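You operate a simulated robot arm through the tools that you are given. There is no shell and no other tool.

You are at the controls of a simulated robot arm. One attempt, no reset.

## Task
Latch the beige bead on to the door corner.
Fine: turn both bead latches clear first, and turn both over the bead once it is on.

Only the result counts: the job must be done as asked and must still hold three seconds after the hand-in. Knocking over, shifting, dropping, spilling or breaking anything else fails it.

## Robot
A 7-joint arm with a three-finger gripper, fixed in place. Base frame: the origin is at the foot of the arm, x ahead of it, y to its left, z up. Lengths are in m, angles in degrees, forces in N, time in s.
With the tool pointing down near the work surface it reaches from about 0.1 to 0.88 m from the base axis. Its first joint turns from -166.0 to 166.0 degrees. Payload 2.94 kg.
The tool frame sits at the grasp point between the pads (the TCP): z along the fingers, y along the line on which they close. The tips reach 0.03 m beyond it. Largest opening 0.132 m; the body of the gripper starts 0.107 m behind the TCP.
Orientation is that of the tool frame in the base frame, as a unit quaternion [x, y, z, w]. With the fingers straight down and closing along the base's y, the tool's x points along the base's -x, its y along +y and its z along -z.

## Interface
- The arm moves only by the tool jog_arm. Its arguments are lists of equal length, an entry for each row: "linear": the shift along the tool's x, y, z in m, a list of three; "turn": the turn, a rotation vector about the tool's x, y, z in degrees, a list of three; "jaw": the finger opening in m, from 0 to 0.132. In form: {"linear": [[x, y, z], ...], "turn": [[ax, ay, az], ...], "jaw": [jaw, ...]}. A call has 1 to 20 rows; each row shifts and turns the commanded pose from where the row before left it, along the tool's axes as they then stand. Each row takes 0.2 s and may step no farther than 0.05 m and 8.6 degrees from the row before; otherwise, or with a gripper value out of range, the whole call is refused. A pose out of reach is approached as far as the arm can. The call stops where the force on the tool passes 40 N (or 10 N more than at its start, if that is more) or the arm is blocked; 0.2 s more then pass. Each finger halts on what it meets, pressing with about 36 N; the grip force reading is that of the motor and also rises with nothing between the fingers. The clock runs only during rows and for 0.2 s after the last one: add rows that do not move to give the fingers time. The reply holds the time, the measured pose of the TCP, the force on the tool along the base axes, the opening and the grip force, in the units named above and with some noise, with the torque about the TCP (base axes, N m) and any sound that the robot's microphone picked up.
- Cameras (640 x 400 px; columns grow to the right, rows downward): "scene" is fixed at [0.2198, 0.4998, 1.625]; the picture's right is [-0.69, -0.73, 0.00], its down [-0.49, 0.46, -0.74] and it looks along [0.54, -0.51, -0.67] (base axes); focal length 356 px, centre (320, 200). "wrist" rides on the gripper at [0.072, 0.003, -0.144] in the tool frame; the picture's right is [-0.04, 1.00, 0.00], its down [-0.88, -0.04, -0.48] and it looks along [-0.47, -0.02, 0.88] (tool axes); focal length 256 px, centre (320, 200). There is no depth. A picture from a camera that has moved, and an enlarged one, comes with that camera's place and axes in the base frame and with its lens.
- capture(camera): a new picture of that camera. No time passes.
- lift_body(by): slides the trunk up (or, below 0, down) by that many m; the arm rides with it, the base frame stays. It gives what a move gives, with no picture.
- enlarge(camera, box): a new picture of the part [left, top, right, bottom] of that camera's present view, enlarged. No time passes.
- hand_in(): hands the job in; it is judged then, once.

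Nothing tells you positions but the pictures and the camera data. Unless the task says otherwise, let go and move clear before handing in.

The tools are called after "Emit:" as a command line: name --argument value ..., lists and objects as JSON in quotes. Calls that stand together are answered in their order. jog_arm: Moves the arm, as the interface text tells. Its arguments: {"type":"object","properties":{"linear":{"type":"array"},"turn":{"type":"array"},"jaw":{"type":"array"}},"required":["linear","turn","jaw"]} The other tools are called the same way: lift_body (by) slides the trunk up or down; capture (camera) takes a picture; enlarge (camera, box) takes an enlarged picture of a part of a camera's view; hand_in () hands the job in.

At the start:

```text
t: 0.0
tcp_pos: [0.6208, 0.0355, 1.2316]
orientation: [0.0, 1.0, 0.001, 0.0]
contact_force: [-0.7, 0.2, 0.0]
moment: [0.04, 0.0, 0.01]
gripper_width: 0.1319
grip_force: 0.1
trunk travel left (down, up): [-0.325, 0.215]
```

scene: 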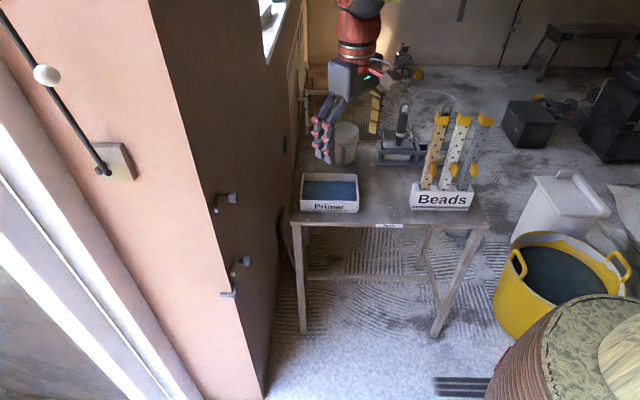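
wrist: 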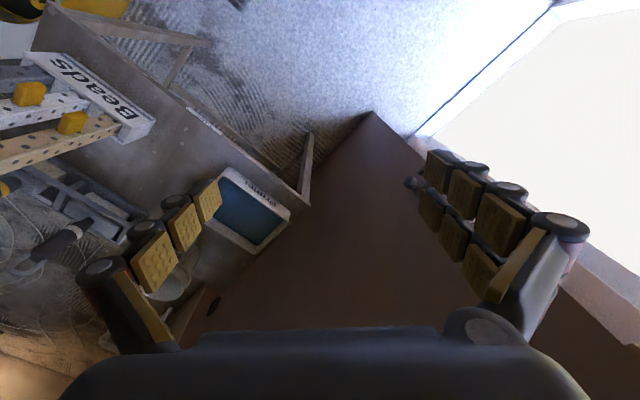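

I see a wall with a door opening corner on the left, two latches on the wall's side face, and a table with a "Beads" rack holding three beads. I'll look closer before moving.

Emit:
enlarge --camera "scene" --box '[180, 160, 300, 320]'

Emit:
enlarge --camera "scene" --box '[360, 80, 520, 240]'

Emit:
enlarge --camera "scene" --box '[280, 0, 440, 220]'

Emit:
enlarge --camera "scene" --box '[0, 0, 300, 400]'

Emit:
enlarge --camera "wrist" --box '[0, 0, 320, 300]'

Emit:
enlarge --camera "wrist" --box '[320, 80, 640, 400]'

```text
2.50 times, centred on (240, 240) of scene
camera zoom: at [0.2198, 0.4998, 1.625], right [-0.69, -0.73, 0.0], down [-0.49, 0.46, -0.74], along [0.54, -0.51, -0.67], focal length 891 px, centre (520, 100)
```

zoom: 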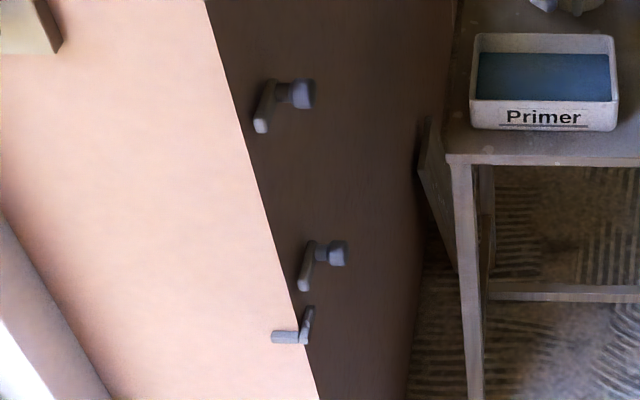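

```text
2.50 times, centred on (440, 160) of scene
camera zoom: at [0.2198, 0.4998, 1.625], right [-0.69, -0.73, 0.0], down [-0.49, 0.46, -0.74], along [0.54, -0.51, -0.67], focal length 891 px, centre (20, 300)
```

zoom: 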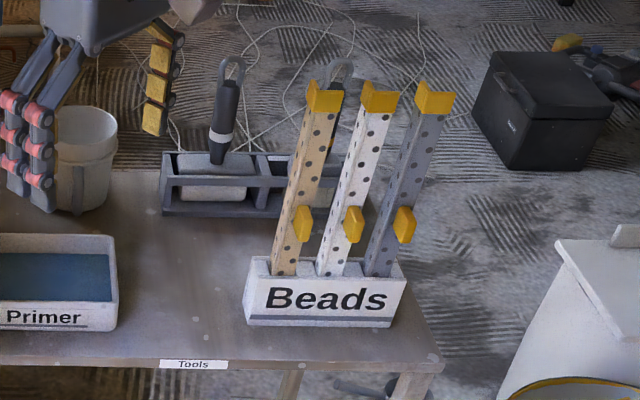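

```text
1.82 times, centred on (360, 110) of scene
camera zoom: at [0.2198, 0.4998, 1.625], right [-0.69, -0.73, 0.0], down [-0.49, 0.46, -0.74], along [0.54, -0.51, -0.67], focal length 648 px, centre (247, 364)
```

zoom: 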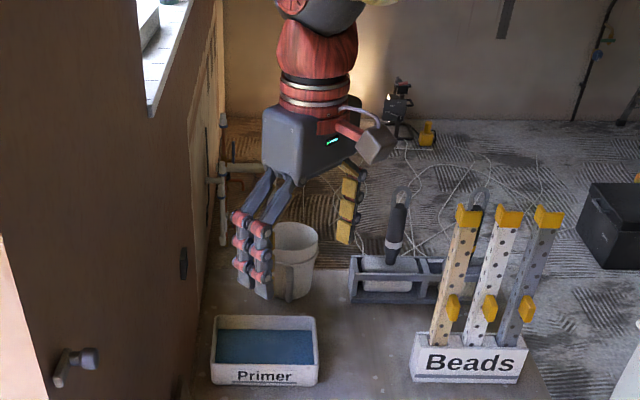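

```text
1.00 times, centred on (150, 200) of scene (not enlarged: the box is as wide or as high as the picture)
camera zoom: at [0.2198, 0.4998, 1.625], right [-0.69, -0.73, 0.0], down [-0.49, 0.46, -0.74], along [0.54, -0.51, -0.67], focal length 356 px, centre (490, 200)
```

zoom: 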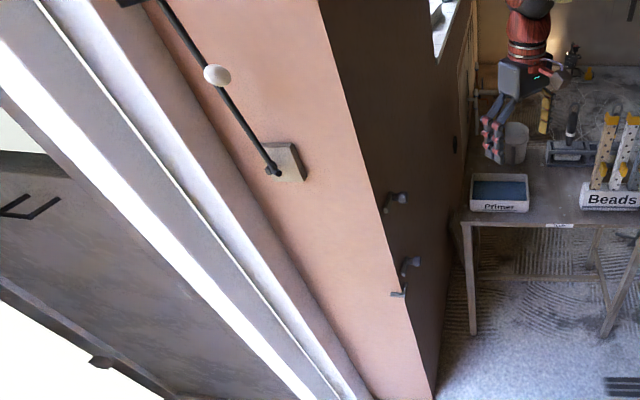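

```text
1.33 times, centred on (160, 150) of wrist
camera zoom: at [0.5488, 0.0379, 1.3751], right [0.04, 1.0, 0.0], down [0.88, -0.04, 0.48], along [0.47, -0.02, -0.88], focal length 341 px, centre (533, 267)
```

zoom: 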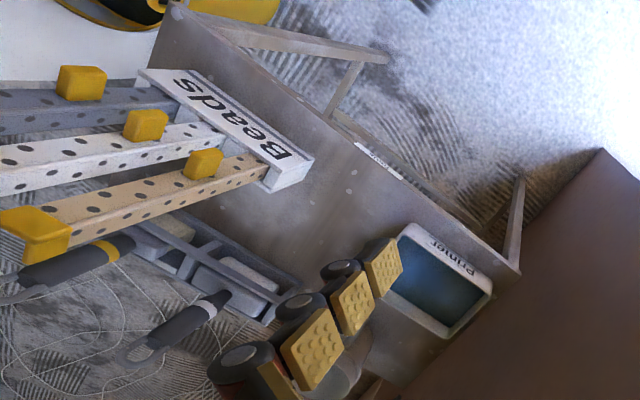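

```text
1.25 times, centred on (480, 240) of wrist
camera zoom: at [0.5488, 0.0379, 1.3751], right [0.04, 1.0, 0.0], down [0.88, -0.04, 0.48], along [0.47, -0.02, -0.88], focal length 320 px, centre (120, 150)
```

zoom: 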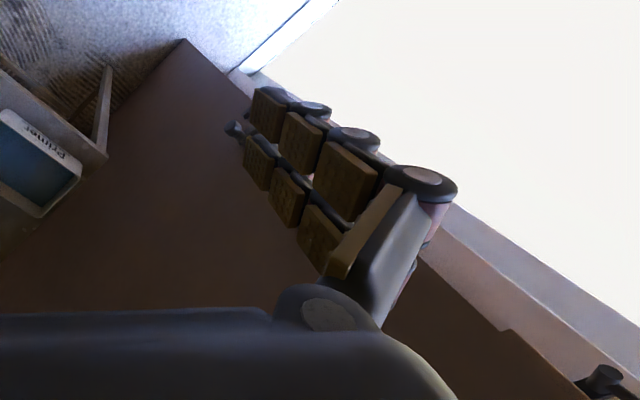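

The beige bead stands in the rack near (0.66, -0.43), the door corner is near (0.79, 0.29), and the two latches are on its brown face with a foot below them. I'll zoom in more for details.

Emit:
enlarge --camera "scene" --box '[415, 105, 465, 150]'

Emit:
enlarge --camera "scene" --box '[410, 150, 480, 215]'

Emit:
enlarge --camera "scene" --box '[200, 180, 250, 225]'

Emit:
enlarge --camera "scene" --box '[210, 250, 260, 300]'

Emit:
enlarge --camera "wrist" --box '[0, 40, 140, 180]'

Emit:
enlarge --camera "wrist" --box '[360, 120, 480, 220]'

```text
8.89 times, centred on (440, 128) of scene
camera zoom: at [0.2198, 0.4998, 1.625], right [-0.69, -0.73, 0.0], down [-0.49, 0.46, -0.74], along [0.54, -0.51, -0.67], focal length 3169 px, centre (-747, 844)
```

zoom: 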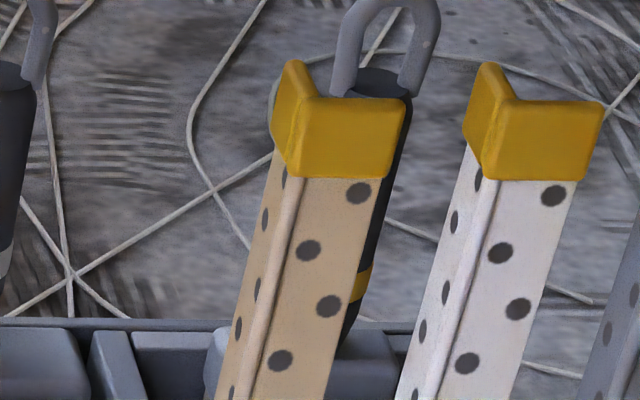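

```text
6.15 times, centred on (445, 182) of scene
camera zoom: at [0.2198, 0.4998, 1.625], right [-0.69, -0.73, 0.0], down [-0.49, 0.46, -0.74], along [0.54, -0.51, -0.67], focal length 2194 px, centre (-449, 308)
```

zoom: 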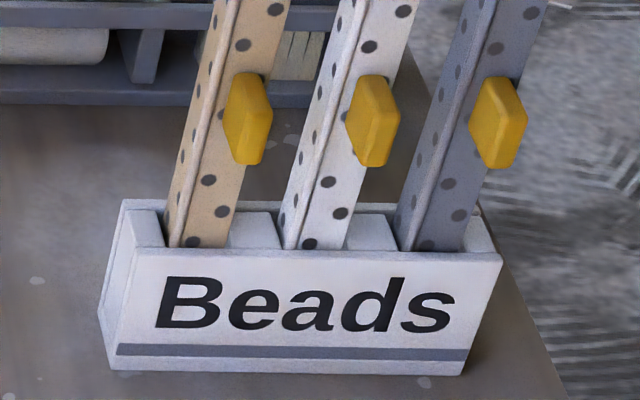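

```text
8.89 times, centred on (225, 202) of scene
camera zoom: at [0.2198, 0.4998, 1.625], right [-0.69, -0.73, 0.0], down [-0.49, 0.46, -0.74], along [0.54, -0.51, -0.67], focal length 3169 px, centre (1164, 178)
```

zoom: 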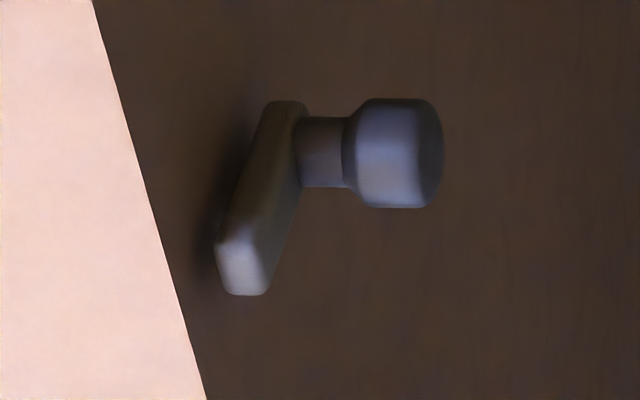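

```text
8.00 times, centred on (235, 275) of scene
camera zoom: at [0.2198, 0.4998, 1.625], right [-0.69, -0.73, 0.0], down [-0.49, 0.46, -0.74], along [0.54, -0.51, -0.67], focal length 2852 px, centre (1000, -400)
```

zoom: 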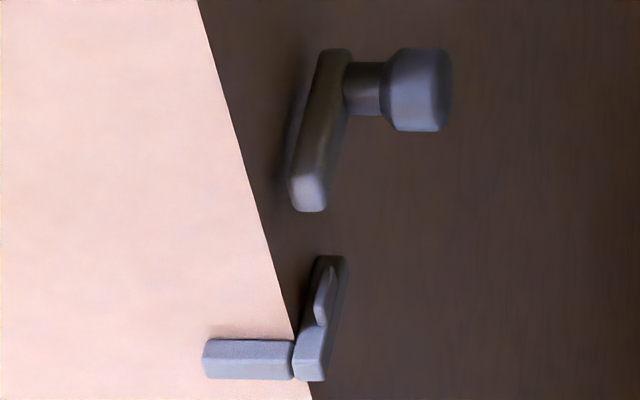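

```text
2.86 times, centred on (70, 110) of wrist
camera zoom: at [0.5488, 0.0379, 1.3751], right [0.04, 1.0, 0.0], down [0.88, -0.04, 0.48], along [0.47, -0.02, -0.88], focal length 731 px, centre (1034, 457)
```

zoom: 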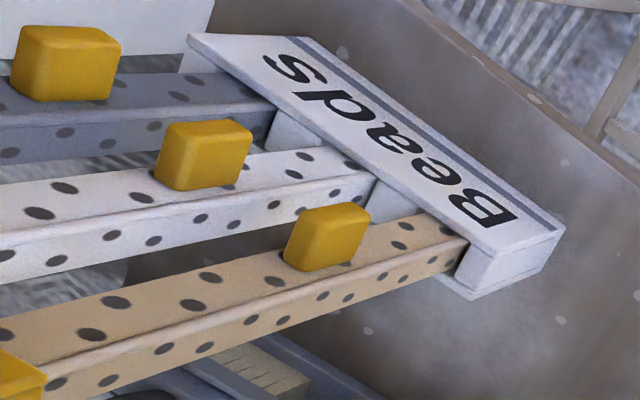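

```text
4.00 times, centred on (420, 170) of wrist
camera zoom: at [0.5488, 0.0379, 1.3751], right [0.04, 1.0, 0.0], down [0.88, -0.04, 0.48], along [0.47, -0.02, -0.88], focal length 1024 px, centre (-80, 320)
```

zoom: 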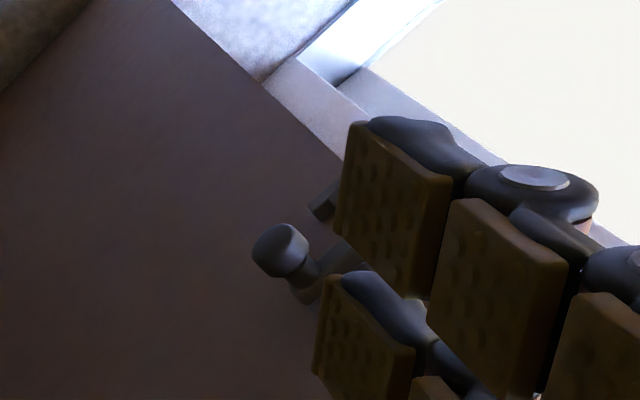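

Bead details are clear: the wide flange carries a yellow grip knob, and the door latches point toward the corner. I'll yaw and tilt the hand toward the door for a wrist view.

Emit:
jog_arm --linear '[[0, 0, 0], [0, 0, 0], [0, 0, 0], [0, 0, 0], [0, 0, 0], [0, 0, 0], [0, 0, 0], [0, 0, 0], [0, 0, 0], [0, 0, 0], [0, 0, 0]]' --turn '[[0, 0, -8.5], [0, 0, -8.5], [0, 0, -8.5], [0, 0, -8.5], [0, 0, -8.5], [0, 0, -8.5], [0, -8.5, 0], [0, -8.5, 0], [0, -8.5, 0], [0, -8.5, 0], [0, -8.5, 0]]' --jaw '[0.132, 0.132, 0.132, 0.132, 0.132, 0.132, 0.132, 0.132, 0.132, 0.132, 0.132]'

Emit:
capture --camera "wrist"

Emit:
capture --camera "scene"

```text
t: 2.4
tcp_pos: [0.6223, 0.0361, 1.2324]
orientation: [-0.401, 0.841, 0.156, 0.328]
contact_force: [-0.7, 0.0, -0.4]
moment: [-0.02, 0.01, 0.01]
gripper_width: 0.1322
grip_force: 0.1
trunk travel left (down, up): [-0.325, 0.215]
```

```text
taken
camera wrist: at [0.5248, -0.0794, 1.2897], right [-0.76, 0.65, 0.03], down [0.23, 0.23, 0.95], along [0.61, 0.72, -0.33], focal length 256 px, centre (320, 200)
```

wrist: 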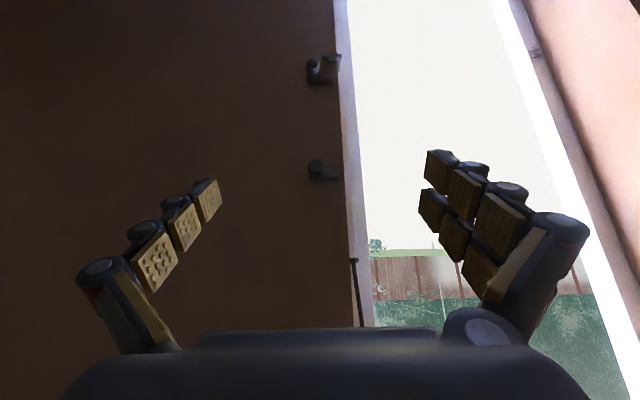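

```text
taken
```

scene: 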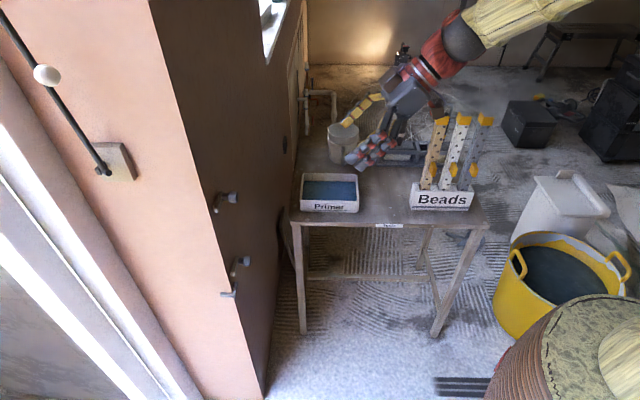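

The camera is inverted here; the corner edge and latches are visible at columns 310–345. I'll zoom for measurement.

Emit:
enlarge --camera "wrist" --box '[290, 40, 370, 90]'

Emit:
enlarge --camera "wrist" --box '[290, 140, 370, 190]'

Emit:
enlarge --camera "wrist" --box '[280, 0, 400, 200]'

```text
8.00 times, centred on (330, 65) of wrist
camera zoom: at [0.5248, -0.0794, 1.2897], right [-0.76, 0.65, 0.03], down [0.23, 0.23, 0.95], along [0.61, 0.72, -0.33], focal length 2048 px, centre (240, 1280)
```

zoom: 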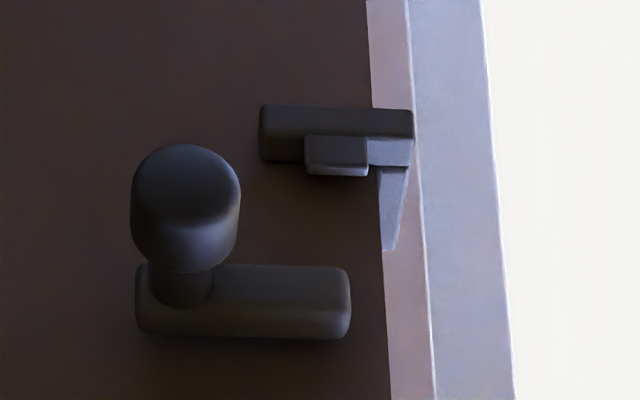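

```text
8.00 times, centred on (330, 165) of wrist
camera zoom: at [0.5248, -0.0794, 1.2897], right [-0.76, 0.65, 0.03], down [0.23, 0.23, 0.95], along [0.61, 0.72, -0.33], focal length 2048 px, centre (240, 480)
```

zoom: 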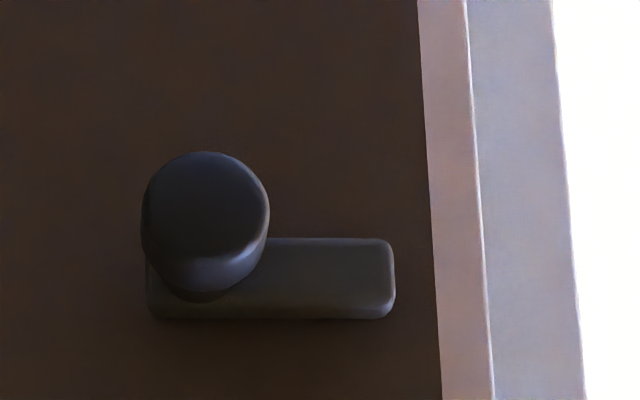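

```text
2.00 times, centred on (340, 100) of wrist
camera zoom: at [0.5248, -0.0794, 1.2897], right [-0.76, 0.65, 0.03], down [0.23, 0.23, 0.95], along [0.61, 0.72, -0.33], focal length 512 px, centre (280, 400)
```

zoom: 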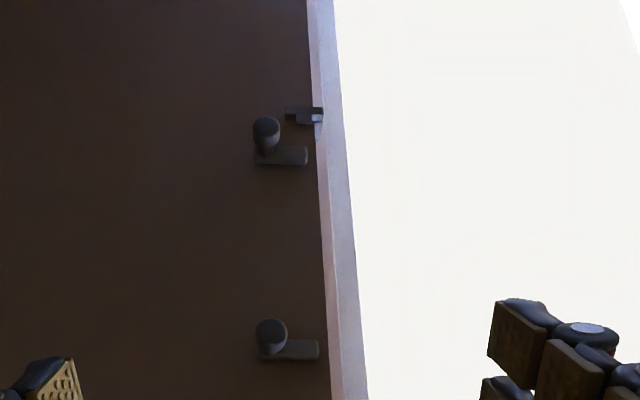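

Estimates: corner at about (0.778, 0.296), brown face normal near (-0.707, -0.707), latch pivots about 0.060 from the corner at z ≈ 1.09 and 0.86, foot top z ≈ 0.807. I'll bring the tool horizontal toward the brown face, in front of the upper latch, and look again.

Emit:
jog_arm --linear '[[0, 0, 0], [0, 0, 0], [0, 0, 0], [0, 0, 0], [0, 0, 0], [0, 0, 0], [0, 0, 0], [0.04, 0, 0], [0.04, 0, 0], [0.04, 0.013, 0], [0.02, 0, 0.03], [0, 0, 0.03]]' --turn '[[0, -7.9, 0], [0, -7.9, 0], [0, -7.9, 0], [0, -7.9, 0], [0, -7.9, 0], [0, -7.9, 0], [5.9, 0, 0], [0, 0, 0], [0, 0, 0], [0, 0, 0], [0, 0, 0], [0, 0, 0]]' --jaw '[0.132, 0.132, 0.132, 0.132, 0.132, 0.132, 0.132, 0.132, 0.132, 0.132, 0.132, 0.132]'

Emit:
capture --camera "wrist"

Emit:
capture --camera "scene"

```text
t: 5.0
tcp_pos: [0.653, 0.0859, 1.091]
orientation: [-0.272, 0.653, 0.271, 0.652]
contact_force: [0.3, 0.1, 0.2]
moment: [0.02, -0.02, 0.0]
gripper_width: 0.132
grip_force: 0.1
trunk travel left (down, up): [-0.325, 0.215]
```

```text
taken
camera wrist: at [0.5502, -0.014, 1.0191], right [-0.71, 0.7, 0.04], down [-0.31, -0.36, 0.88], along [0.64, 0.61, 0.47], focal length 256 px, centre (320, 200)
```

wrist: 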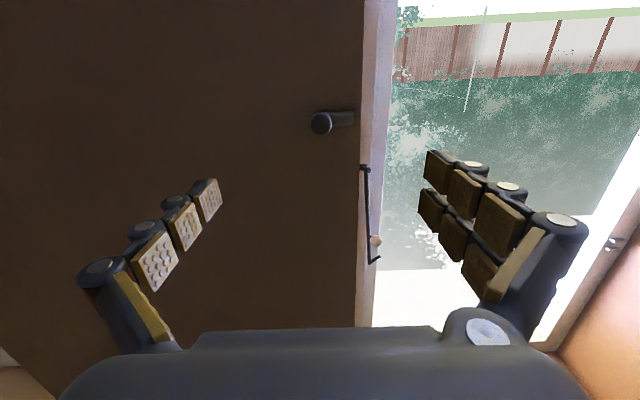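

```text
taken
```

scene: 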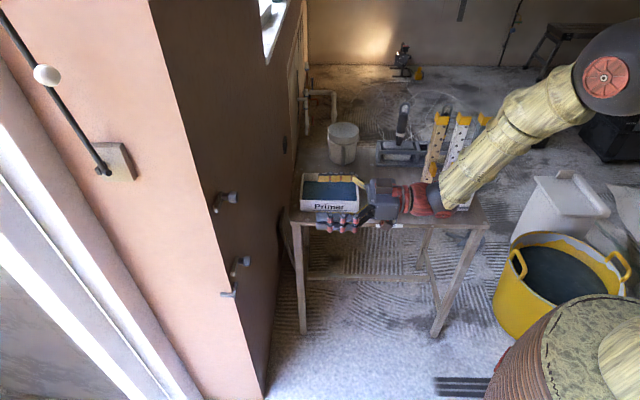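

Emit:
enlarge --camera "wrist" --box '[290, 90, 370, 140]'

Emit:
enlarge --camera "scene" --box '[205, 180, 255, 220]'

Emit:
enlarge --camera "wrist" --box '[280, -120, 380, -20]'

```text
8.00 times, centred on (330, 115) of wrist
camera zoom: at [0.5502, -0.014, 1.0191], right [-0.71, 0.7, 0.04], down [-0.31, -0.36, 0.88], along [0.64, 0.61, 0.47], focal length 2048 px, centre (240, 880)
```

zoom: 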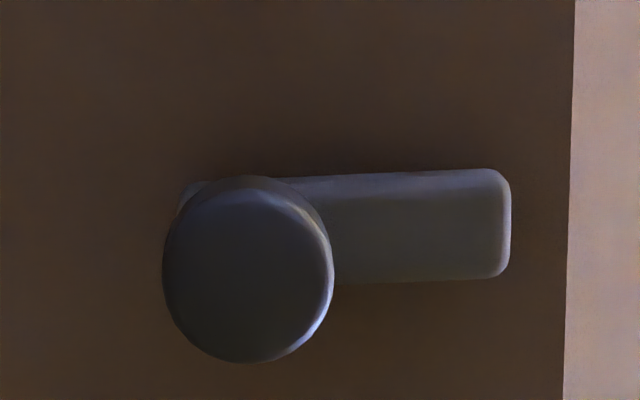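

```text
10.00 times, centred on (230, 200) of scene
camera zoom: at [0.2198, 0.4998, 1.625], right [-0.69, -0.73, 0.0], down [-0.49, 0.46, -0.74], along [0.54, -0.51, -0.67], focal length 3565 px, centre (1220, 200)
```

zoom: 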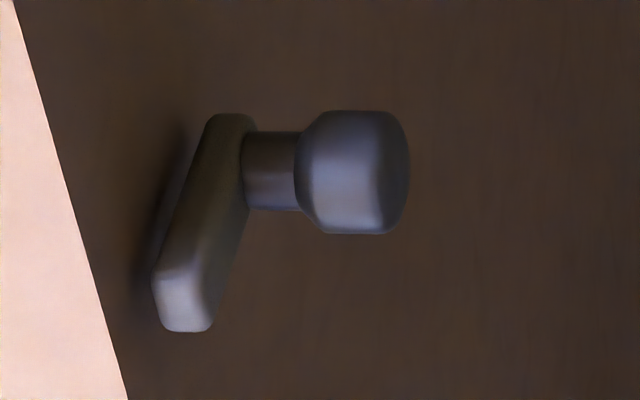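

```text
refused: -120 is not a number from 0 to 400
```

The upper latch knob axis sits at about 0.059 from the corner, z ≈ 1.087, right in front of the gripper. I'll advance with the jaw narrowed, stopping short first.

Emit:
jog_arm --linear '[[0.004, 0.0012, 0], [0, 0, 0.04], [0, 0, 0.04], [0, 0, 0.04], [0, 0, 0]]' --turn '[[0, 0, 0], [0, 0, 0], [0, 0, 0], [0, 0, 0], [0, 0, 0]]' --jaw '[0.1, 0.07, 0.06, 0.06, 0.06]'

Emit:
capture --camera "wrist"

Emit:
enlarge --camera "scene" --box '[190, 150, 350, 250]'

```text
t: 6.2
tcp_pos: [0.7368, 0.172, 1.0875]
orientation: [-0.271, 0.654, 0.271, 0.652]
contact_force: [-0.2, -0.4, -0.9]
moment: [0.02, -0.05, -0.02]
gripper_width: 0.06
grip_force: 0.1
trunk travel left (down, up): [-0.325, 0.215]
```

```text
taken
camera wrist: at [0.6327, 0.072, 1.0148], right [-0.71, 0.7, 0.04], down [-0.31, -0.36, 0.88], along [0.64, 0.61, 0.47], focal length 256 px, centre (320, 200)
```

wrist: 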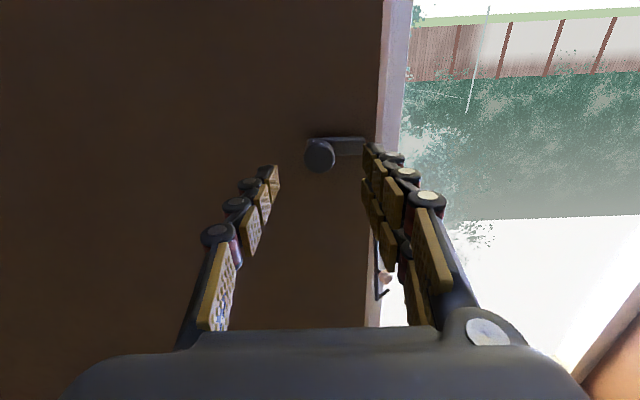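

```text
4.00 times, centred on (270, 200) of scene
camera zoom: at [0.2198, 0.4998, 1.625], right [-0.69, -0.73, 0.0], down [-0.49, 0.46, -0.74], along [0.54, -0.51, -0.67], focal length 1426 px, centre (520, 200)
```

zoom: 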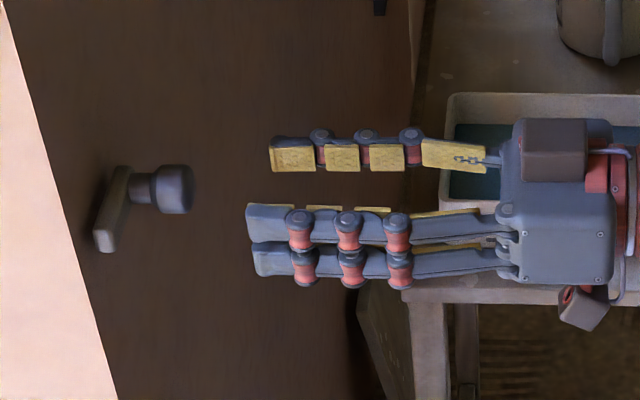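

Alignment looks good. I'll advance the last 6 cm and close on the knob.

Emit:
jog_arm --linear '[[0, 0, 0.03], [0, 0, 0.02], [0, 0, 0.012], [0, 0, 0], [0, 0, 0], [0, 0, 0], [0, 0, 0]]' --turn '[[0, 0, 0], [0, 0, 0], [0, 0, 0], [0, 0, 0], [0, 0, 0], [0, 0, 0], [0, 0, 0]]' --jaw '[0.06, 0.06, 0.06, 0.05, 0.03, 0.02, 0.02]'

Emit:
enlarge --camera "wrist" --box '[240, 100, 400, 220]'

Emit:
enlarge --camera "scene" --box '[190, 160, 290, 240]'

```text
t: 7.8
tcp_pos: [0.7815, 0.215, 1.0879]
orientation: [-0.272, 0.653, 0.272, 0.653]
contact_force: [-0.8, 1.2, -1.0]
moment: [0.14, -0.2, -0.05]
gripper_width: 0.0269
grip_force: 25.1
trunk travel left (down, up): [-0.325, 0.215]
```

```text
3.33 times, centred on (320, 160) of wrist
camera zoom: at [0.6774, 0.1153, 1.0156], right [-0.71, 0.7, 0.04], down [-0.31, -0.36, 0.88], along [0.64, 0.61, 0.47], focal length 853 px, centre (320, 333)
```

zoom: 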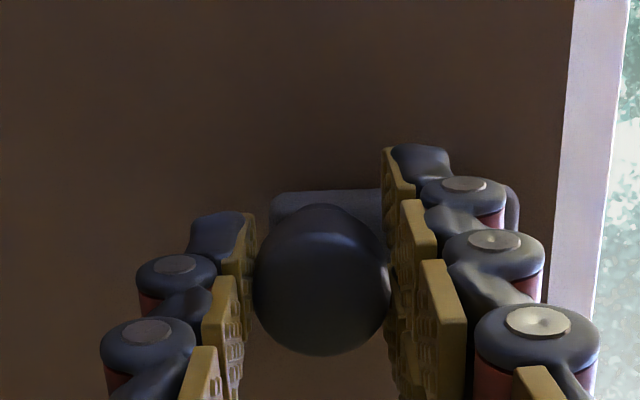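

```text
5.00 times, centred on (240, 200) of scene
camera zoom: at [0.2198, 0.4998, 1.625], right [-0.69, -0.73, 0.0], down [-0.49, 0.46, -0.74], along [0.54, -0.51, -0.67], focal length 1782 px, centre (720, 200)
```

zoom: 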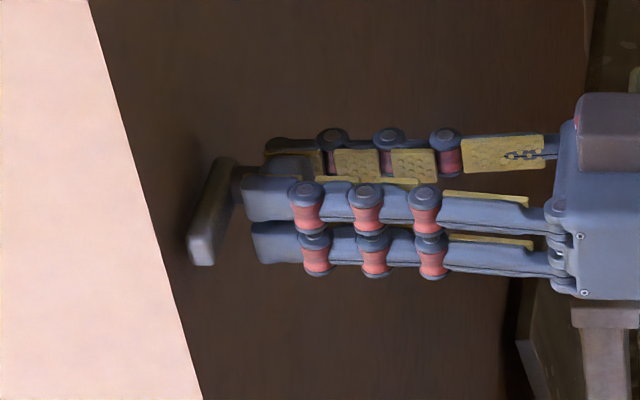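

The knob is gripped at 0.027 m. I'll start turning, a few steps first to confirm the lever follows.

Emit:
jog_arm --linear '[[0, 0, 0], [0, 0, 0], [0, 0, 0], [0, 0, 0]]' --turn '[[0, 0, 0], [0, 0, 7.5], [0, 0, 7.5], [0, 0, 7.5]]' --jaw '[0.015, 0.015, 0.015, 0.015]'

Emit:
enlarge --camera "wrist" --box '[240, 100, 400, 220]'

Emit:
enlarge --camera "scene" --box '[190, 160, 290, 240]'

```text
t: 8.8
tcp_pos: [0.7804, 0.2153, 1.0876]
orientation: [-0.138, 0.694, 0.393, 0.587]
contact_force: [-6.1, -2.1, 1.4]
moment: [-0.06, 0.07, 0.23]
gripper_width: 0.0263
grip_force: 44.8
trunk travel left (down, up): [-0.325, 0.215]
```

```text
3.33 times, centred on (320, 160) of wrist
camera zoom: at [0.6574, 0.1353, 1.0223], right [-0.64, 0.64, 0.42], down [-0.07, -0.6, 0.8], along [0.76, 0.48, 0.43], focal length 853 px, centre (320, 333)
```

zoom: 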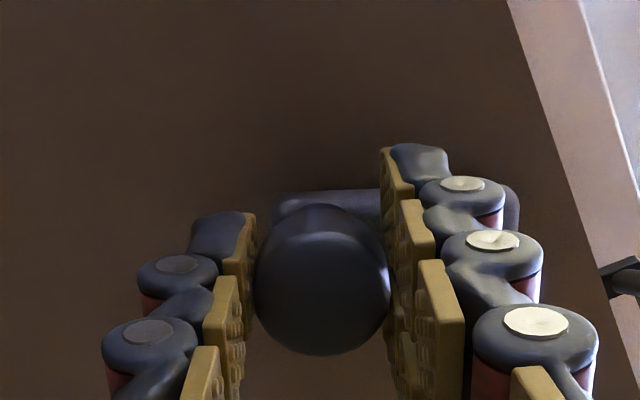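

```text
5.00 times, centred on (240, 200) of scene
camera zoom: at [0.2198, 0.4998, 1.625], right [-0.69, -0.73, 0.0], down [-0.49, 0.46, -0.74], along [0.54, -0.51, -0.67], focal length 1782 px, centre (720, 200)
```

zoom: 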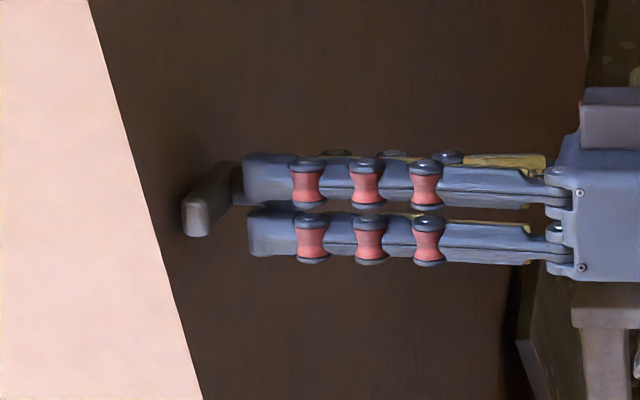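

The lever follows the grip. I'll continue to 90°.

Emit:
jog_arm --linear '[[0, 0, 0], [0, 0, 0], [0, 0, 0], [0, 0, 0], [0, 0, 0], [0, 0, 0], [0, 0, 0], [0, 0, 0], [0, 0, 0], [0, 0, 0]]' --turn '[[0, 0, 7.5], [0, 0, 7.5], [0, 0, 7.5], [0, 0, 7.5], [0, 0, 7.5], [0, 0, 7.5], [0, 0, 7.5], [0, 0, 7.5], [0, 0, 7.5], [0, 0, 0]]' --jaw '[0.015, 0.015, 0.015, 0.015, 0.015, 0.015, 0.015, 0.015, 0.015, 0.015]'

Emit:
enlarge --camera "wrist" --box '[240, 100, 400, 220]'

Emit:
enlarge --camera "scene" --box '[190, 160, 290, 240]'

```text
t: 11.0
tcp_pos: [0.7789, 0.2158, 1.0901]
orientation: [0.269, 0.653, 0.654, 0.27]
contact_force: [-10.4, 4.5, 16.6]
moment: [0.38, -0.43, 0.5]
gripper_width: 0.0265
grip_force: 45.1
trunk travel left (down, up): [-0.325, 0.215]
```

```text
3.33 times, centred on (320, 160) of wrist
camera zoom: at [0.627, 0.1656, 1.0923], right [0.03, -0.03, 1.0], down [0.29, -0.96, -0.04], along [0.96, 0.29, -0.02], focal length 853 px, centre (320, 333)
```

zoom: 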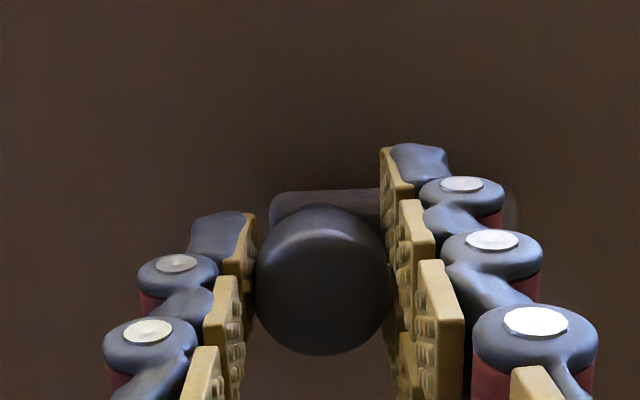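

```text
5.00 times, centred on (240, 200) of scene
camera zoom: at [0.2198, 0.4998, 1.625], right [-0.69, -0.73, 0.0], down [-0.49, 0.46, -0.74], along [0.54, -0.51, -0.67], focal length 1782 px, centre (720, 200)
```

zoom: 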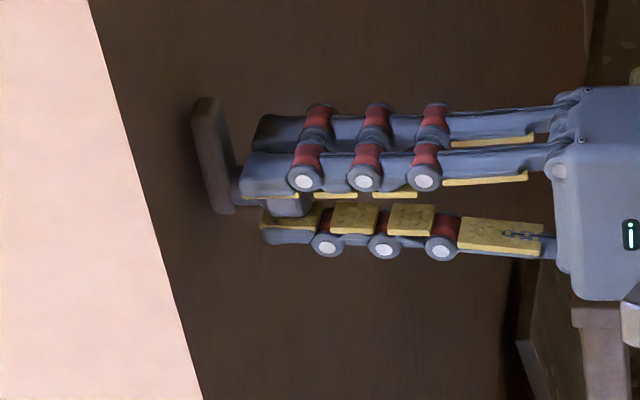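

The upper lever now points straight up. I'll release, back out and check that it stays.

Emit:
jog_arm --linear '[[0, 0, 0], [0, 0, 0], [0, 0, 0], [0, 0, -0.03], [0, 0, -0.04], [0, 0, -0.04], [0, 0, 0]]' --turn '[[0, 0, 0], [0, 0, 0], [0, 0, 0], [0, 0, 0], [0, 0, 0], [0, 0, 0], [0, 0, 0]]' --jaw '[0.035, 0.06, 0.06, 0.06, 0.06, 0.06, 0.06]'

Emit:
enlarge --camera "scene" --box '[180, 160, 300, 300]'

Emit:
capture --camera "wrist"

```text
t: 12.6
tcp_pos: [0.703, 0.1377, 1.0867]
orientation: [0.269, 0.654, 0.654, 0.269]
contact_force: [0.2, 0.1, 0.4]
moment: [0.02, 0.0, -0.01]
gripper_width: 0.0602
grip_force: 0.1
trunk travel left (down, up): [-0.325, 0.215]
```

```text
2.86 times, centred on (240, 230) of scene
camera zoom: at [0.2198, 0.4998, 1.625], right [-0.69, -0.73, 0.0], down [-0.49, 0.46, -0.74], along [0.54, -0.51, -0.67], focal length 1018 px, centre (549, 114)
```

zoom: 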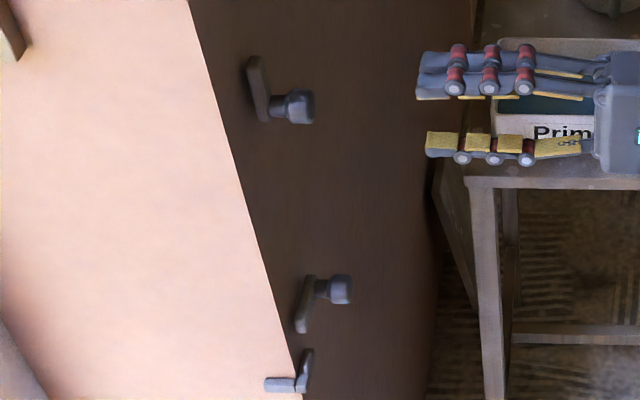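

```text
taken
camera wrist: at [0.5509, 0.0876, 1.0913], right [0.03, -0.03, 1.0], down [0.29, -0.96, -0.04], along [0.96, 0.29, -0.02], focal length 256 px, centre (320, 200)
```

wrist: 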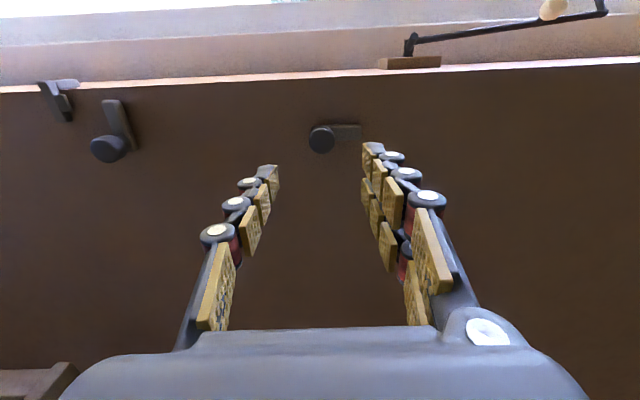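

The upper latch holds upright. I'll zoom on the lower latch for its position.

Emit:
enlarge --camera "wrist" --box '[20, 60, 160, 180]'

Emit:
enlarge --camera "wrist" --box '[290, 90, 370, 160]'

```text
3.33 times, centred on (90, 120) of wrist
camera zoom: at [0.5509, 0.0876, 1.0913], right [0.03, -0.03, 1.0], down [0.29, -0.96, -0.04], along [0.96, 0.29, -0.02], focal length 853 px, centre (1087, 467)
```

zoom: 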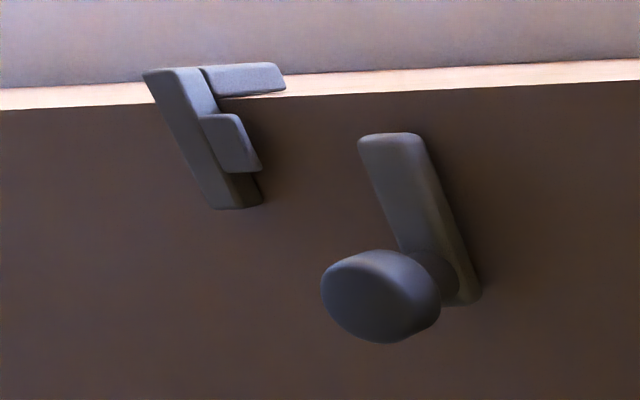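

```text
5.71 times, centred on (330, 125) of wrist
camera zoom: at [0.5509, 0.0876, 1.0913], right [0.03, -0.03, 1.0], down [0.29, -0.96, -0.04], along [0.96, 0.29, -0.02], focal length 1463 px, centre (263, 629)
```

zoom: 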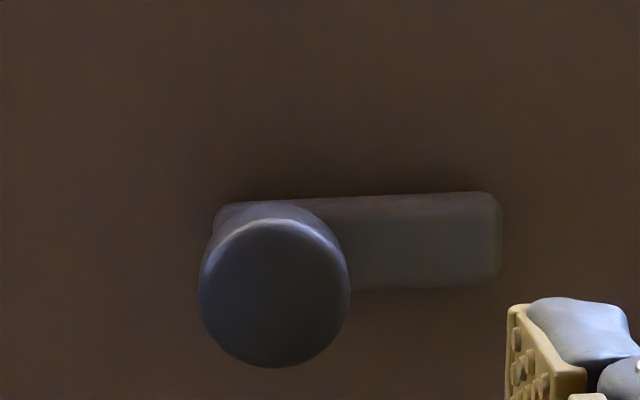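

The lower knob is directly below at z ≈ 0.859. I'll move down in front of it with the same hand orientation (gripping vertically) so that a −90° turn brings the lever down.

Emit:
jog_arm --linear '[[-0.0009, -0.045, 0], [0, -0.045, 0], [0, -0.045, 0], [0, -0.045, 0], [0, -0.0475, 0], [0, 0, 0], [0, 0, 0]]' --turn '[[0, 0, 0], [0, 0, 0], [0, 0, 0], [0, 0, 0], [0, 0, 0], [0, 0, 0], [0, 0, 0]]' --jaw '[0.06, 0.06, 0.06, 0.06, 0.06, 0.06, 0.06]'

Emit:
capture --camera "wrist"

Emit:
capture --camera "scene"

```text
t: 14.2
tcp_pos: [0.705, 0.1393, 0.859]
orientation: [0.269, 0.654, 0.653, 0.27]
contact_force: [-0.3, -0.1, 1.1]
moment: [-0.02, 0.0, -0.01]
gripper_width: 0.0604
grip_force: 0.2
trunk travel left (down, up): [-0.325, 0.215]
```

```text
taken
camera wrist: at [0.553, 0.0895, 0.8626], right [0.03, -0.03, 1.0], down [0.29, -0.96, -0.04], along [0.96, 0.29, -0.02], focal length 256 px, centre (320, 200)
```

wrist: 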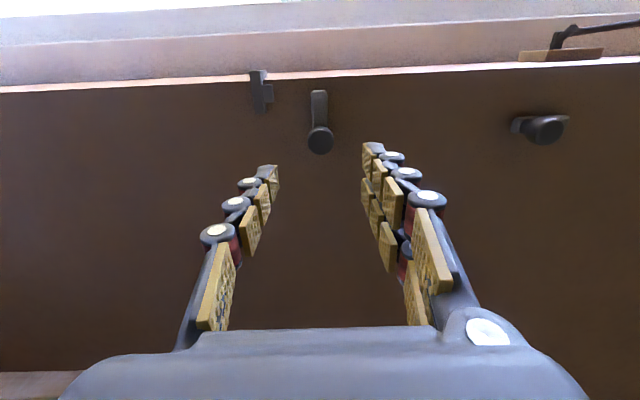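

```text
taken
```

scene: 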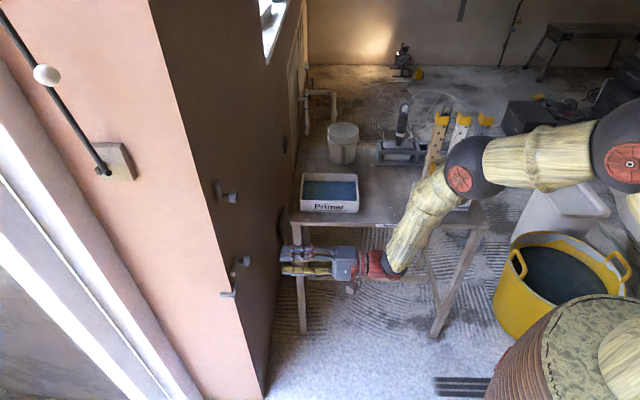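

Emit:
enlarge --camera "wrist" --box '[230, 60, 350, 160]'

Emit:
enlarge --camera "wrist" --box '[235, 60, 295, 120]'

```text
4.00 times, centred on (290, 110) of wrist
camera zoom: at [0.553, 0.0895, 0.8626], right [0.03, -0.03, 1.0], down [0.29, -0.96, -0.04], along [0.96, 0.29, -0.02], focal length 1024 px, centre (440, 560)
```

zoom: 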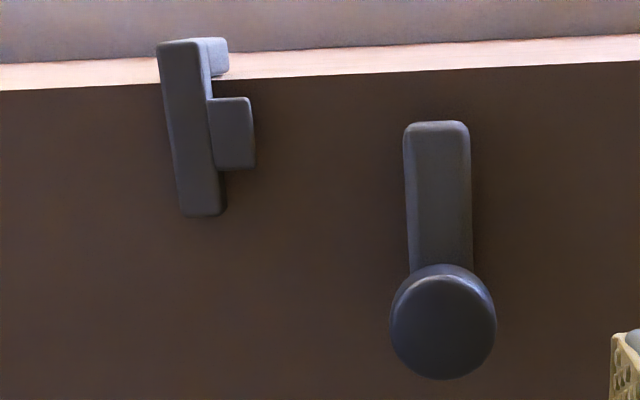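

```text
6.67 times, centred on (265, 90) of wrist
camera zoom: at [0.553, 0.0895, 0.8626], right [0.03, -0.03, 1.0], down [0.29, -0.96, -0.04], along [0.96, 0.29, -0.02], focal length 1707 px, centre (687, 933)
```

zoom: 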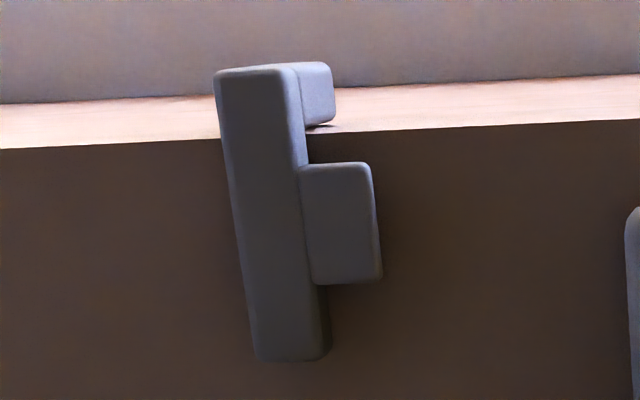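

Lower knob z ≈ 0.8605; the foot top is ≈ 0.802 with a lip about 11 mm tall. I'll advance and grip the lower knob.

Emit:
jog_arm --linear '[[0, 0.0015, 0.04], [0, 0, 0.04], [0, 0, 0.02], [0, 0, 0.009], [0, 0, 0], [0, 0, 0], [0, 0, 0], [0, 0, 0]]' --turn '[[0, 0, 0], [0, 0, 0], [0, 0, 0], [0, 0, 0], [0, 0, 0], [0, 0, 0], [0, 0, 0], [0, 0, 0]]' --jaw '[0.06, 0.06, 0.06, 0.06, 0.04, 0.02, 0.015, 0.015]'

Emit:
enlarge --camera "wrist" --box '[240, 80, 400, 200]'

```text
t: 16.0
tcp_pos: [0.779, 0.2154, 0.8601]
orientation: [0.27, 0.654, 0.653, 0.271]
contact_force: [-0.4, 0.8, 0.4]
moment: [-0.04, 0.07, -0.23]
gripper_width: 0.0267
grip_force: 26.5
trunk travel left (down, up): [-0.325, 0.215]
```

```text
3.33 times, centred on (320, 140) of wrist
camera zoom: at [0.6273, 0.164, 0.8628], right [0.03, -0.03, 1.0], down [0.29, -0.96, -0.04], along [0.96, 0.29, -0.02], focal length 853 px, centre (320, 400)
```

zoom: 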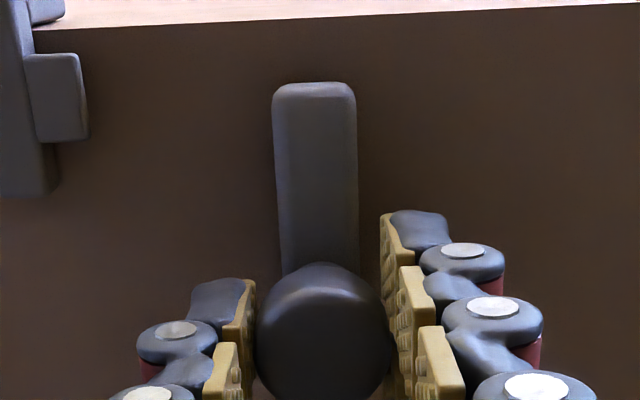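

Gripped. Now turning −90° so the lower lever points down.

Emit:
jog_arm --linear '[[0, 0, 0], [0, 0, 0], [0, 0, 0], [0, 0, 0], [0, 0, 0], [0, 0, 0], [0, 0, 0], [0, 0, 0], [0, 0, 0], [0, 0, 0], [0, 0, 0], [0, 0, 0], [0, 0, 0]]' --turn '[[0, 0, -7.5], [0, 0, -7.5], [0, 0, -7.5], [0, 0, -7.5], [0, 0, -7.5], [0, 0, -7.5], [0, 0, -7.5], [0, 0, -7.5], [0, 0, -7.5], [0, 0, -7.5], [0, 0, -7.5], [0, 0, -7.5], [0, 0, 0]]' --jaw '[0.015, 0.015, 0.015, 0.015, 0.015, 0.015, 0.015, 0.015, 0.015, 0.015, 0.015, 0.015, 0.015]'

Emit:
enlarge --camera "wrist" --box '[240, 80, 400, 200]'

Emit:
enlarge --camera "scene" --box '[180, 160, 300, 300]'

```text
t: 18.8
tcp_pos: [0.7802, 0.2154, 0.8598]
orientation: [-0.274, 0.653, 0.272, 0.652]
contact_force: [0.2, 1.8, -3.1]
moment: [0.33, 0.11, 0.14]
gripper_width: 0.0263
grip_force: 45.3
trunk travel left (down, up): [-0.325, 0.215]
```

```text
3.33 times, centred on (320, 140) of wrist
camera zoom: at [0.6774, 0.1149, 0.7884], right [-0.71, 0.7, 0.04], down [-0.31, -0.36, 0.88], along [0.64, 0.61, 0.47], focal length 853 px, centre (320, 400)
```

zoom: 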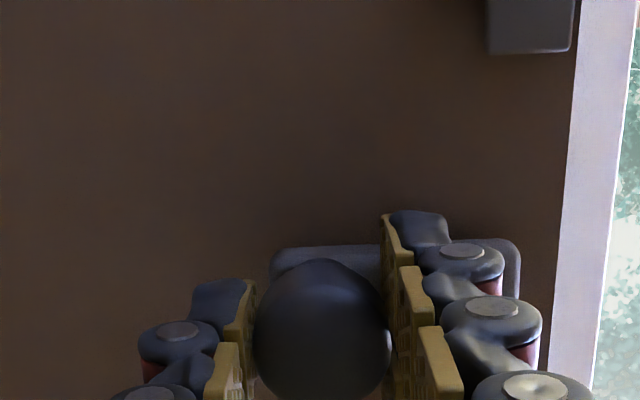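

```text
2.86 times, centred on (240, 230) of scene
camera zoom: at [0.2198, 0.4998, 1.625], right [-0.69, -0.73, 0.0], down [-0.49, 0.46, -0.74], along [0.54, -0.51, -0.67], focal length 1018 px, centre (549, 114)
```

zoom: 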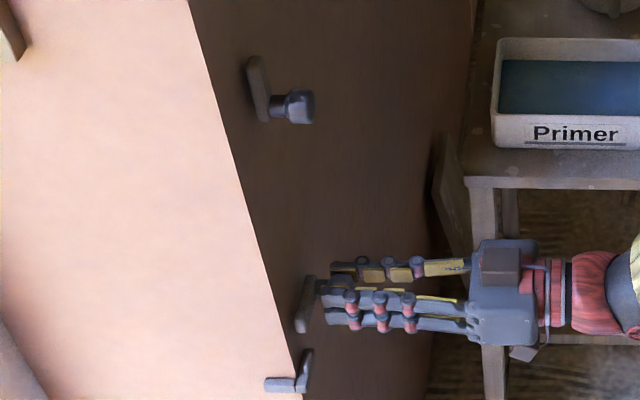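

The lever stayed pointing at the corner: the knob slipped, so this latch seems to have a stop in that direction. I'll turn it upward (+90°) as I did with the upper one.

Emit:
jog_arm --linear '[[0, 0, 0], [0, 0, 0], [0, 0, 0], [0, 0, 0], [0, 0, 0]]' --turn '[[0, 0, 7.5], [0, 0, 7.5], [0, 0, 7.5], [0, 0, 7.5], [0, 0, 0]]' --jaw '[0.015, 0.015, 0.015, 0.015, 0.015]'

Emit:
enlarge --camera "wrist" --box '[240, 80, 400, 200]'

```text
t: 20.0
tcp_pos: [0.7823, 0.2149, 0.8613]
orientation: [-0.093, 0.702, 0.43, 0.56]
contact_force: [-3.0, -1.0, -4.9]
moment: [-0.48, 0.47, 0.46]
gripper_width: 0.0263
grip_force: 45.0
trunk travel left (down, up): [-0.325, 0.215]
```

```text
3.33 times, centred on (320, 140) of wrist
camera zoom: at [0.6521, 0.1401, 0.7995], right [-0.6, 0.6, 0.54], down [0.0, -0.67, 0.74], along [0.8, 0.44, 0.4], focal length 853 px, centre (320, 400)
```

zoom: 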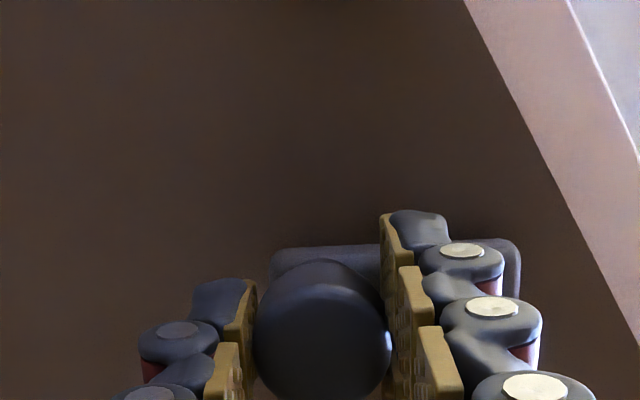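

It follows upward. Continuing to 90°.

Emit:
jog_arm --linear '[[0, 0, 0], [0, 0, 0], [0, 0, 0], [0, 0, 0], [0, 0, 0], [0, 0, 0], [0, 0, 0], [0, 0, 0], [0, 0, 0]]' --turn '[[0, 0, 7.5], [0, 0, 7.5], [0, 0, 7.5], [0, 0, 7.5], [0, 0, 7.5], [0, 0, 7.5], [0, 0, 7.5], [0, 0, 7.5], [0, 0, 0]]' --jaw '[0.015, 0.015, 0.015, 0.015, 0.015, 0.015, 0.015, 0.015, 0.015]'

Emit:
enlarge --camera "wrist" --box '[240, 80, 400, 200]'

Emit:
enlarge --camera "scene" --box '[180, 160, 300, 300]'

```text
t: 22.0
tcp_pos: [0.7808, 0.2155, 0.8588]
orientation: [0.27, 0.654, 0.653, 0.268]
contact_force: [-6.9, 1.1, -12.2]
moment: [-0.08, 0.09, 0.87]
gripper_width: 0.0262
grip_force: 45.2
trunk travel left (down, up): [-0.325, 0.215]
```

```text
3.33 times, centred on (320, 140) of wrist
camera zoom: at [0.6287, 0.1637, 0.8632], right [0.03, -0.03, 1.0], down [0.29, -0.96, -0.04], along [0.96, 0.29, -0.02], focal length 853 px, centre (320, 400)
```

zoom: 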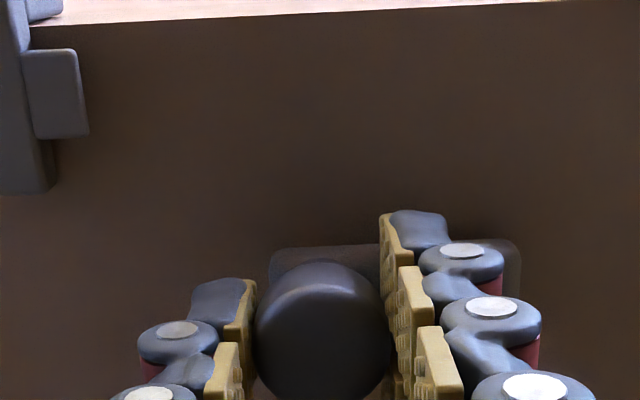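

```text
2.86 times, centred on (240, 230) of scene
camera zoom: at [0.2198, 0.4998, 1.625], right [-0.69, -0.73, 0.0], down [-0.49, 0.46, -0.74], along [0.54, -0.51, -0.67], focal length 1018 px, centre (549, 114)
```

zoom: 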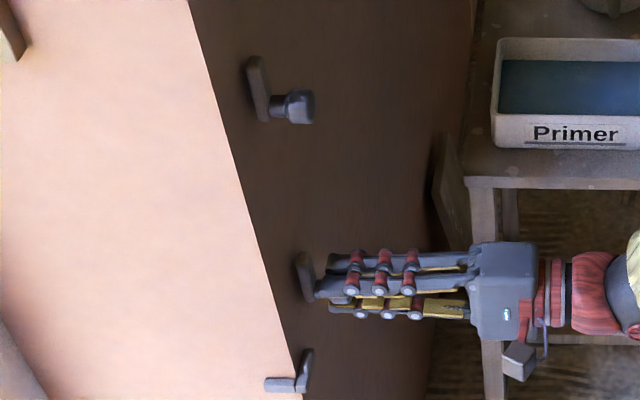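

Both latches are now upright and clear. I'll release, back out, and roll the hand back to camera-down.

Emit:
jog_arm --linear '[[0, 0, 0], [0, 0, 0], [0, 0, 0], [0, 0, -0.03], [0, 0, -0.045], [0, 0, -0.045], [0, 0.03, -0.045], [0, 0.04, -0.045], [0, 0.03, -0.045], [0, 0, -0.045]]' --turn '[[0, 0, 0], [0, 0, 0], [0, 0, 0], [0, 0, 0], [0, 0, 0], [0, 0, 0], [0, 0, 0], [0, 0, 0], [0, 0, 0], [0, 0, 0]]' --jaw '[0.035, 0.06, 0.06, 0.06, 0.06, 0.06, 0.06, 0.06, 0.06, 0.06]'

Emit:
capture --camera "wrist"

Emit:
enlarge --camera "scene" --box '[180, 160, 300, 300]'

```text
refused: row 7 steps farther than a row can; nothing moved
```

```text
taken
camera wrist: at [0.6287, 0.1637, 0.8632], right [0.03, -0.03, 1.0], down [0.29, -0.96, -0.04], along [0.96, 0.29, -0.02], focal length 256 px, centre (320, 200)
```

wrist: 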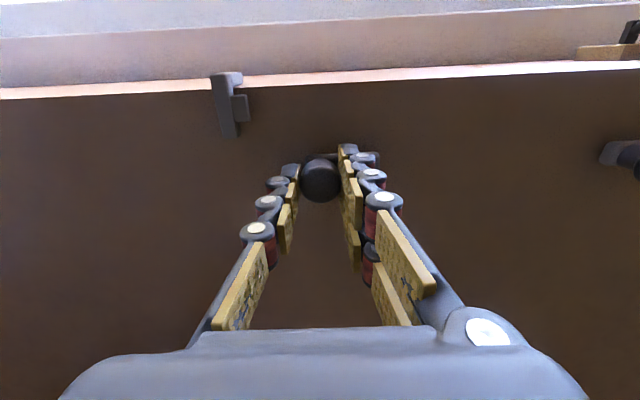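

```text
2.86 times, centred on (240, 230) of scene
camera zoom: at [0.2198, 0.4998, 1.625], right [-0.69, -0.73, 0.0], down [-0.49, 0.46, -0.74], along [0.54, -0.51, -0.67], focal length 1018 px, centre (549, 114)
```

zoom: 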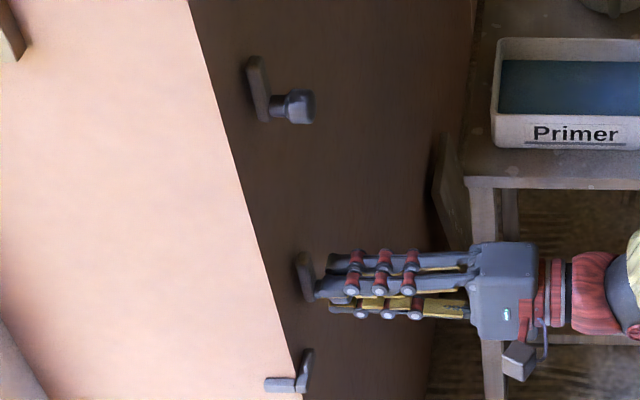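

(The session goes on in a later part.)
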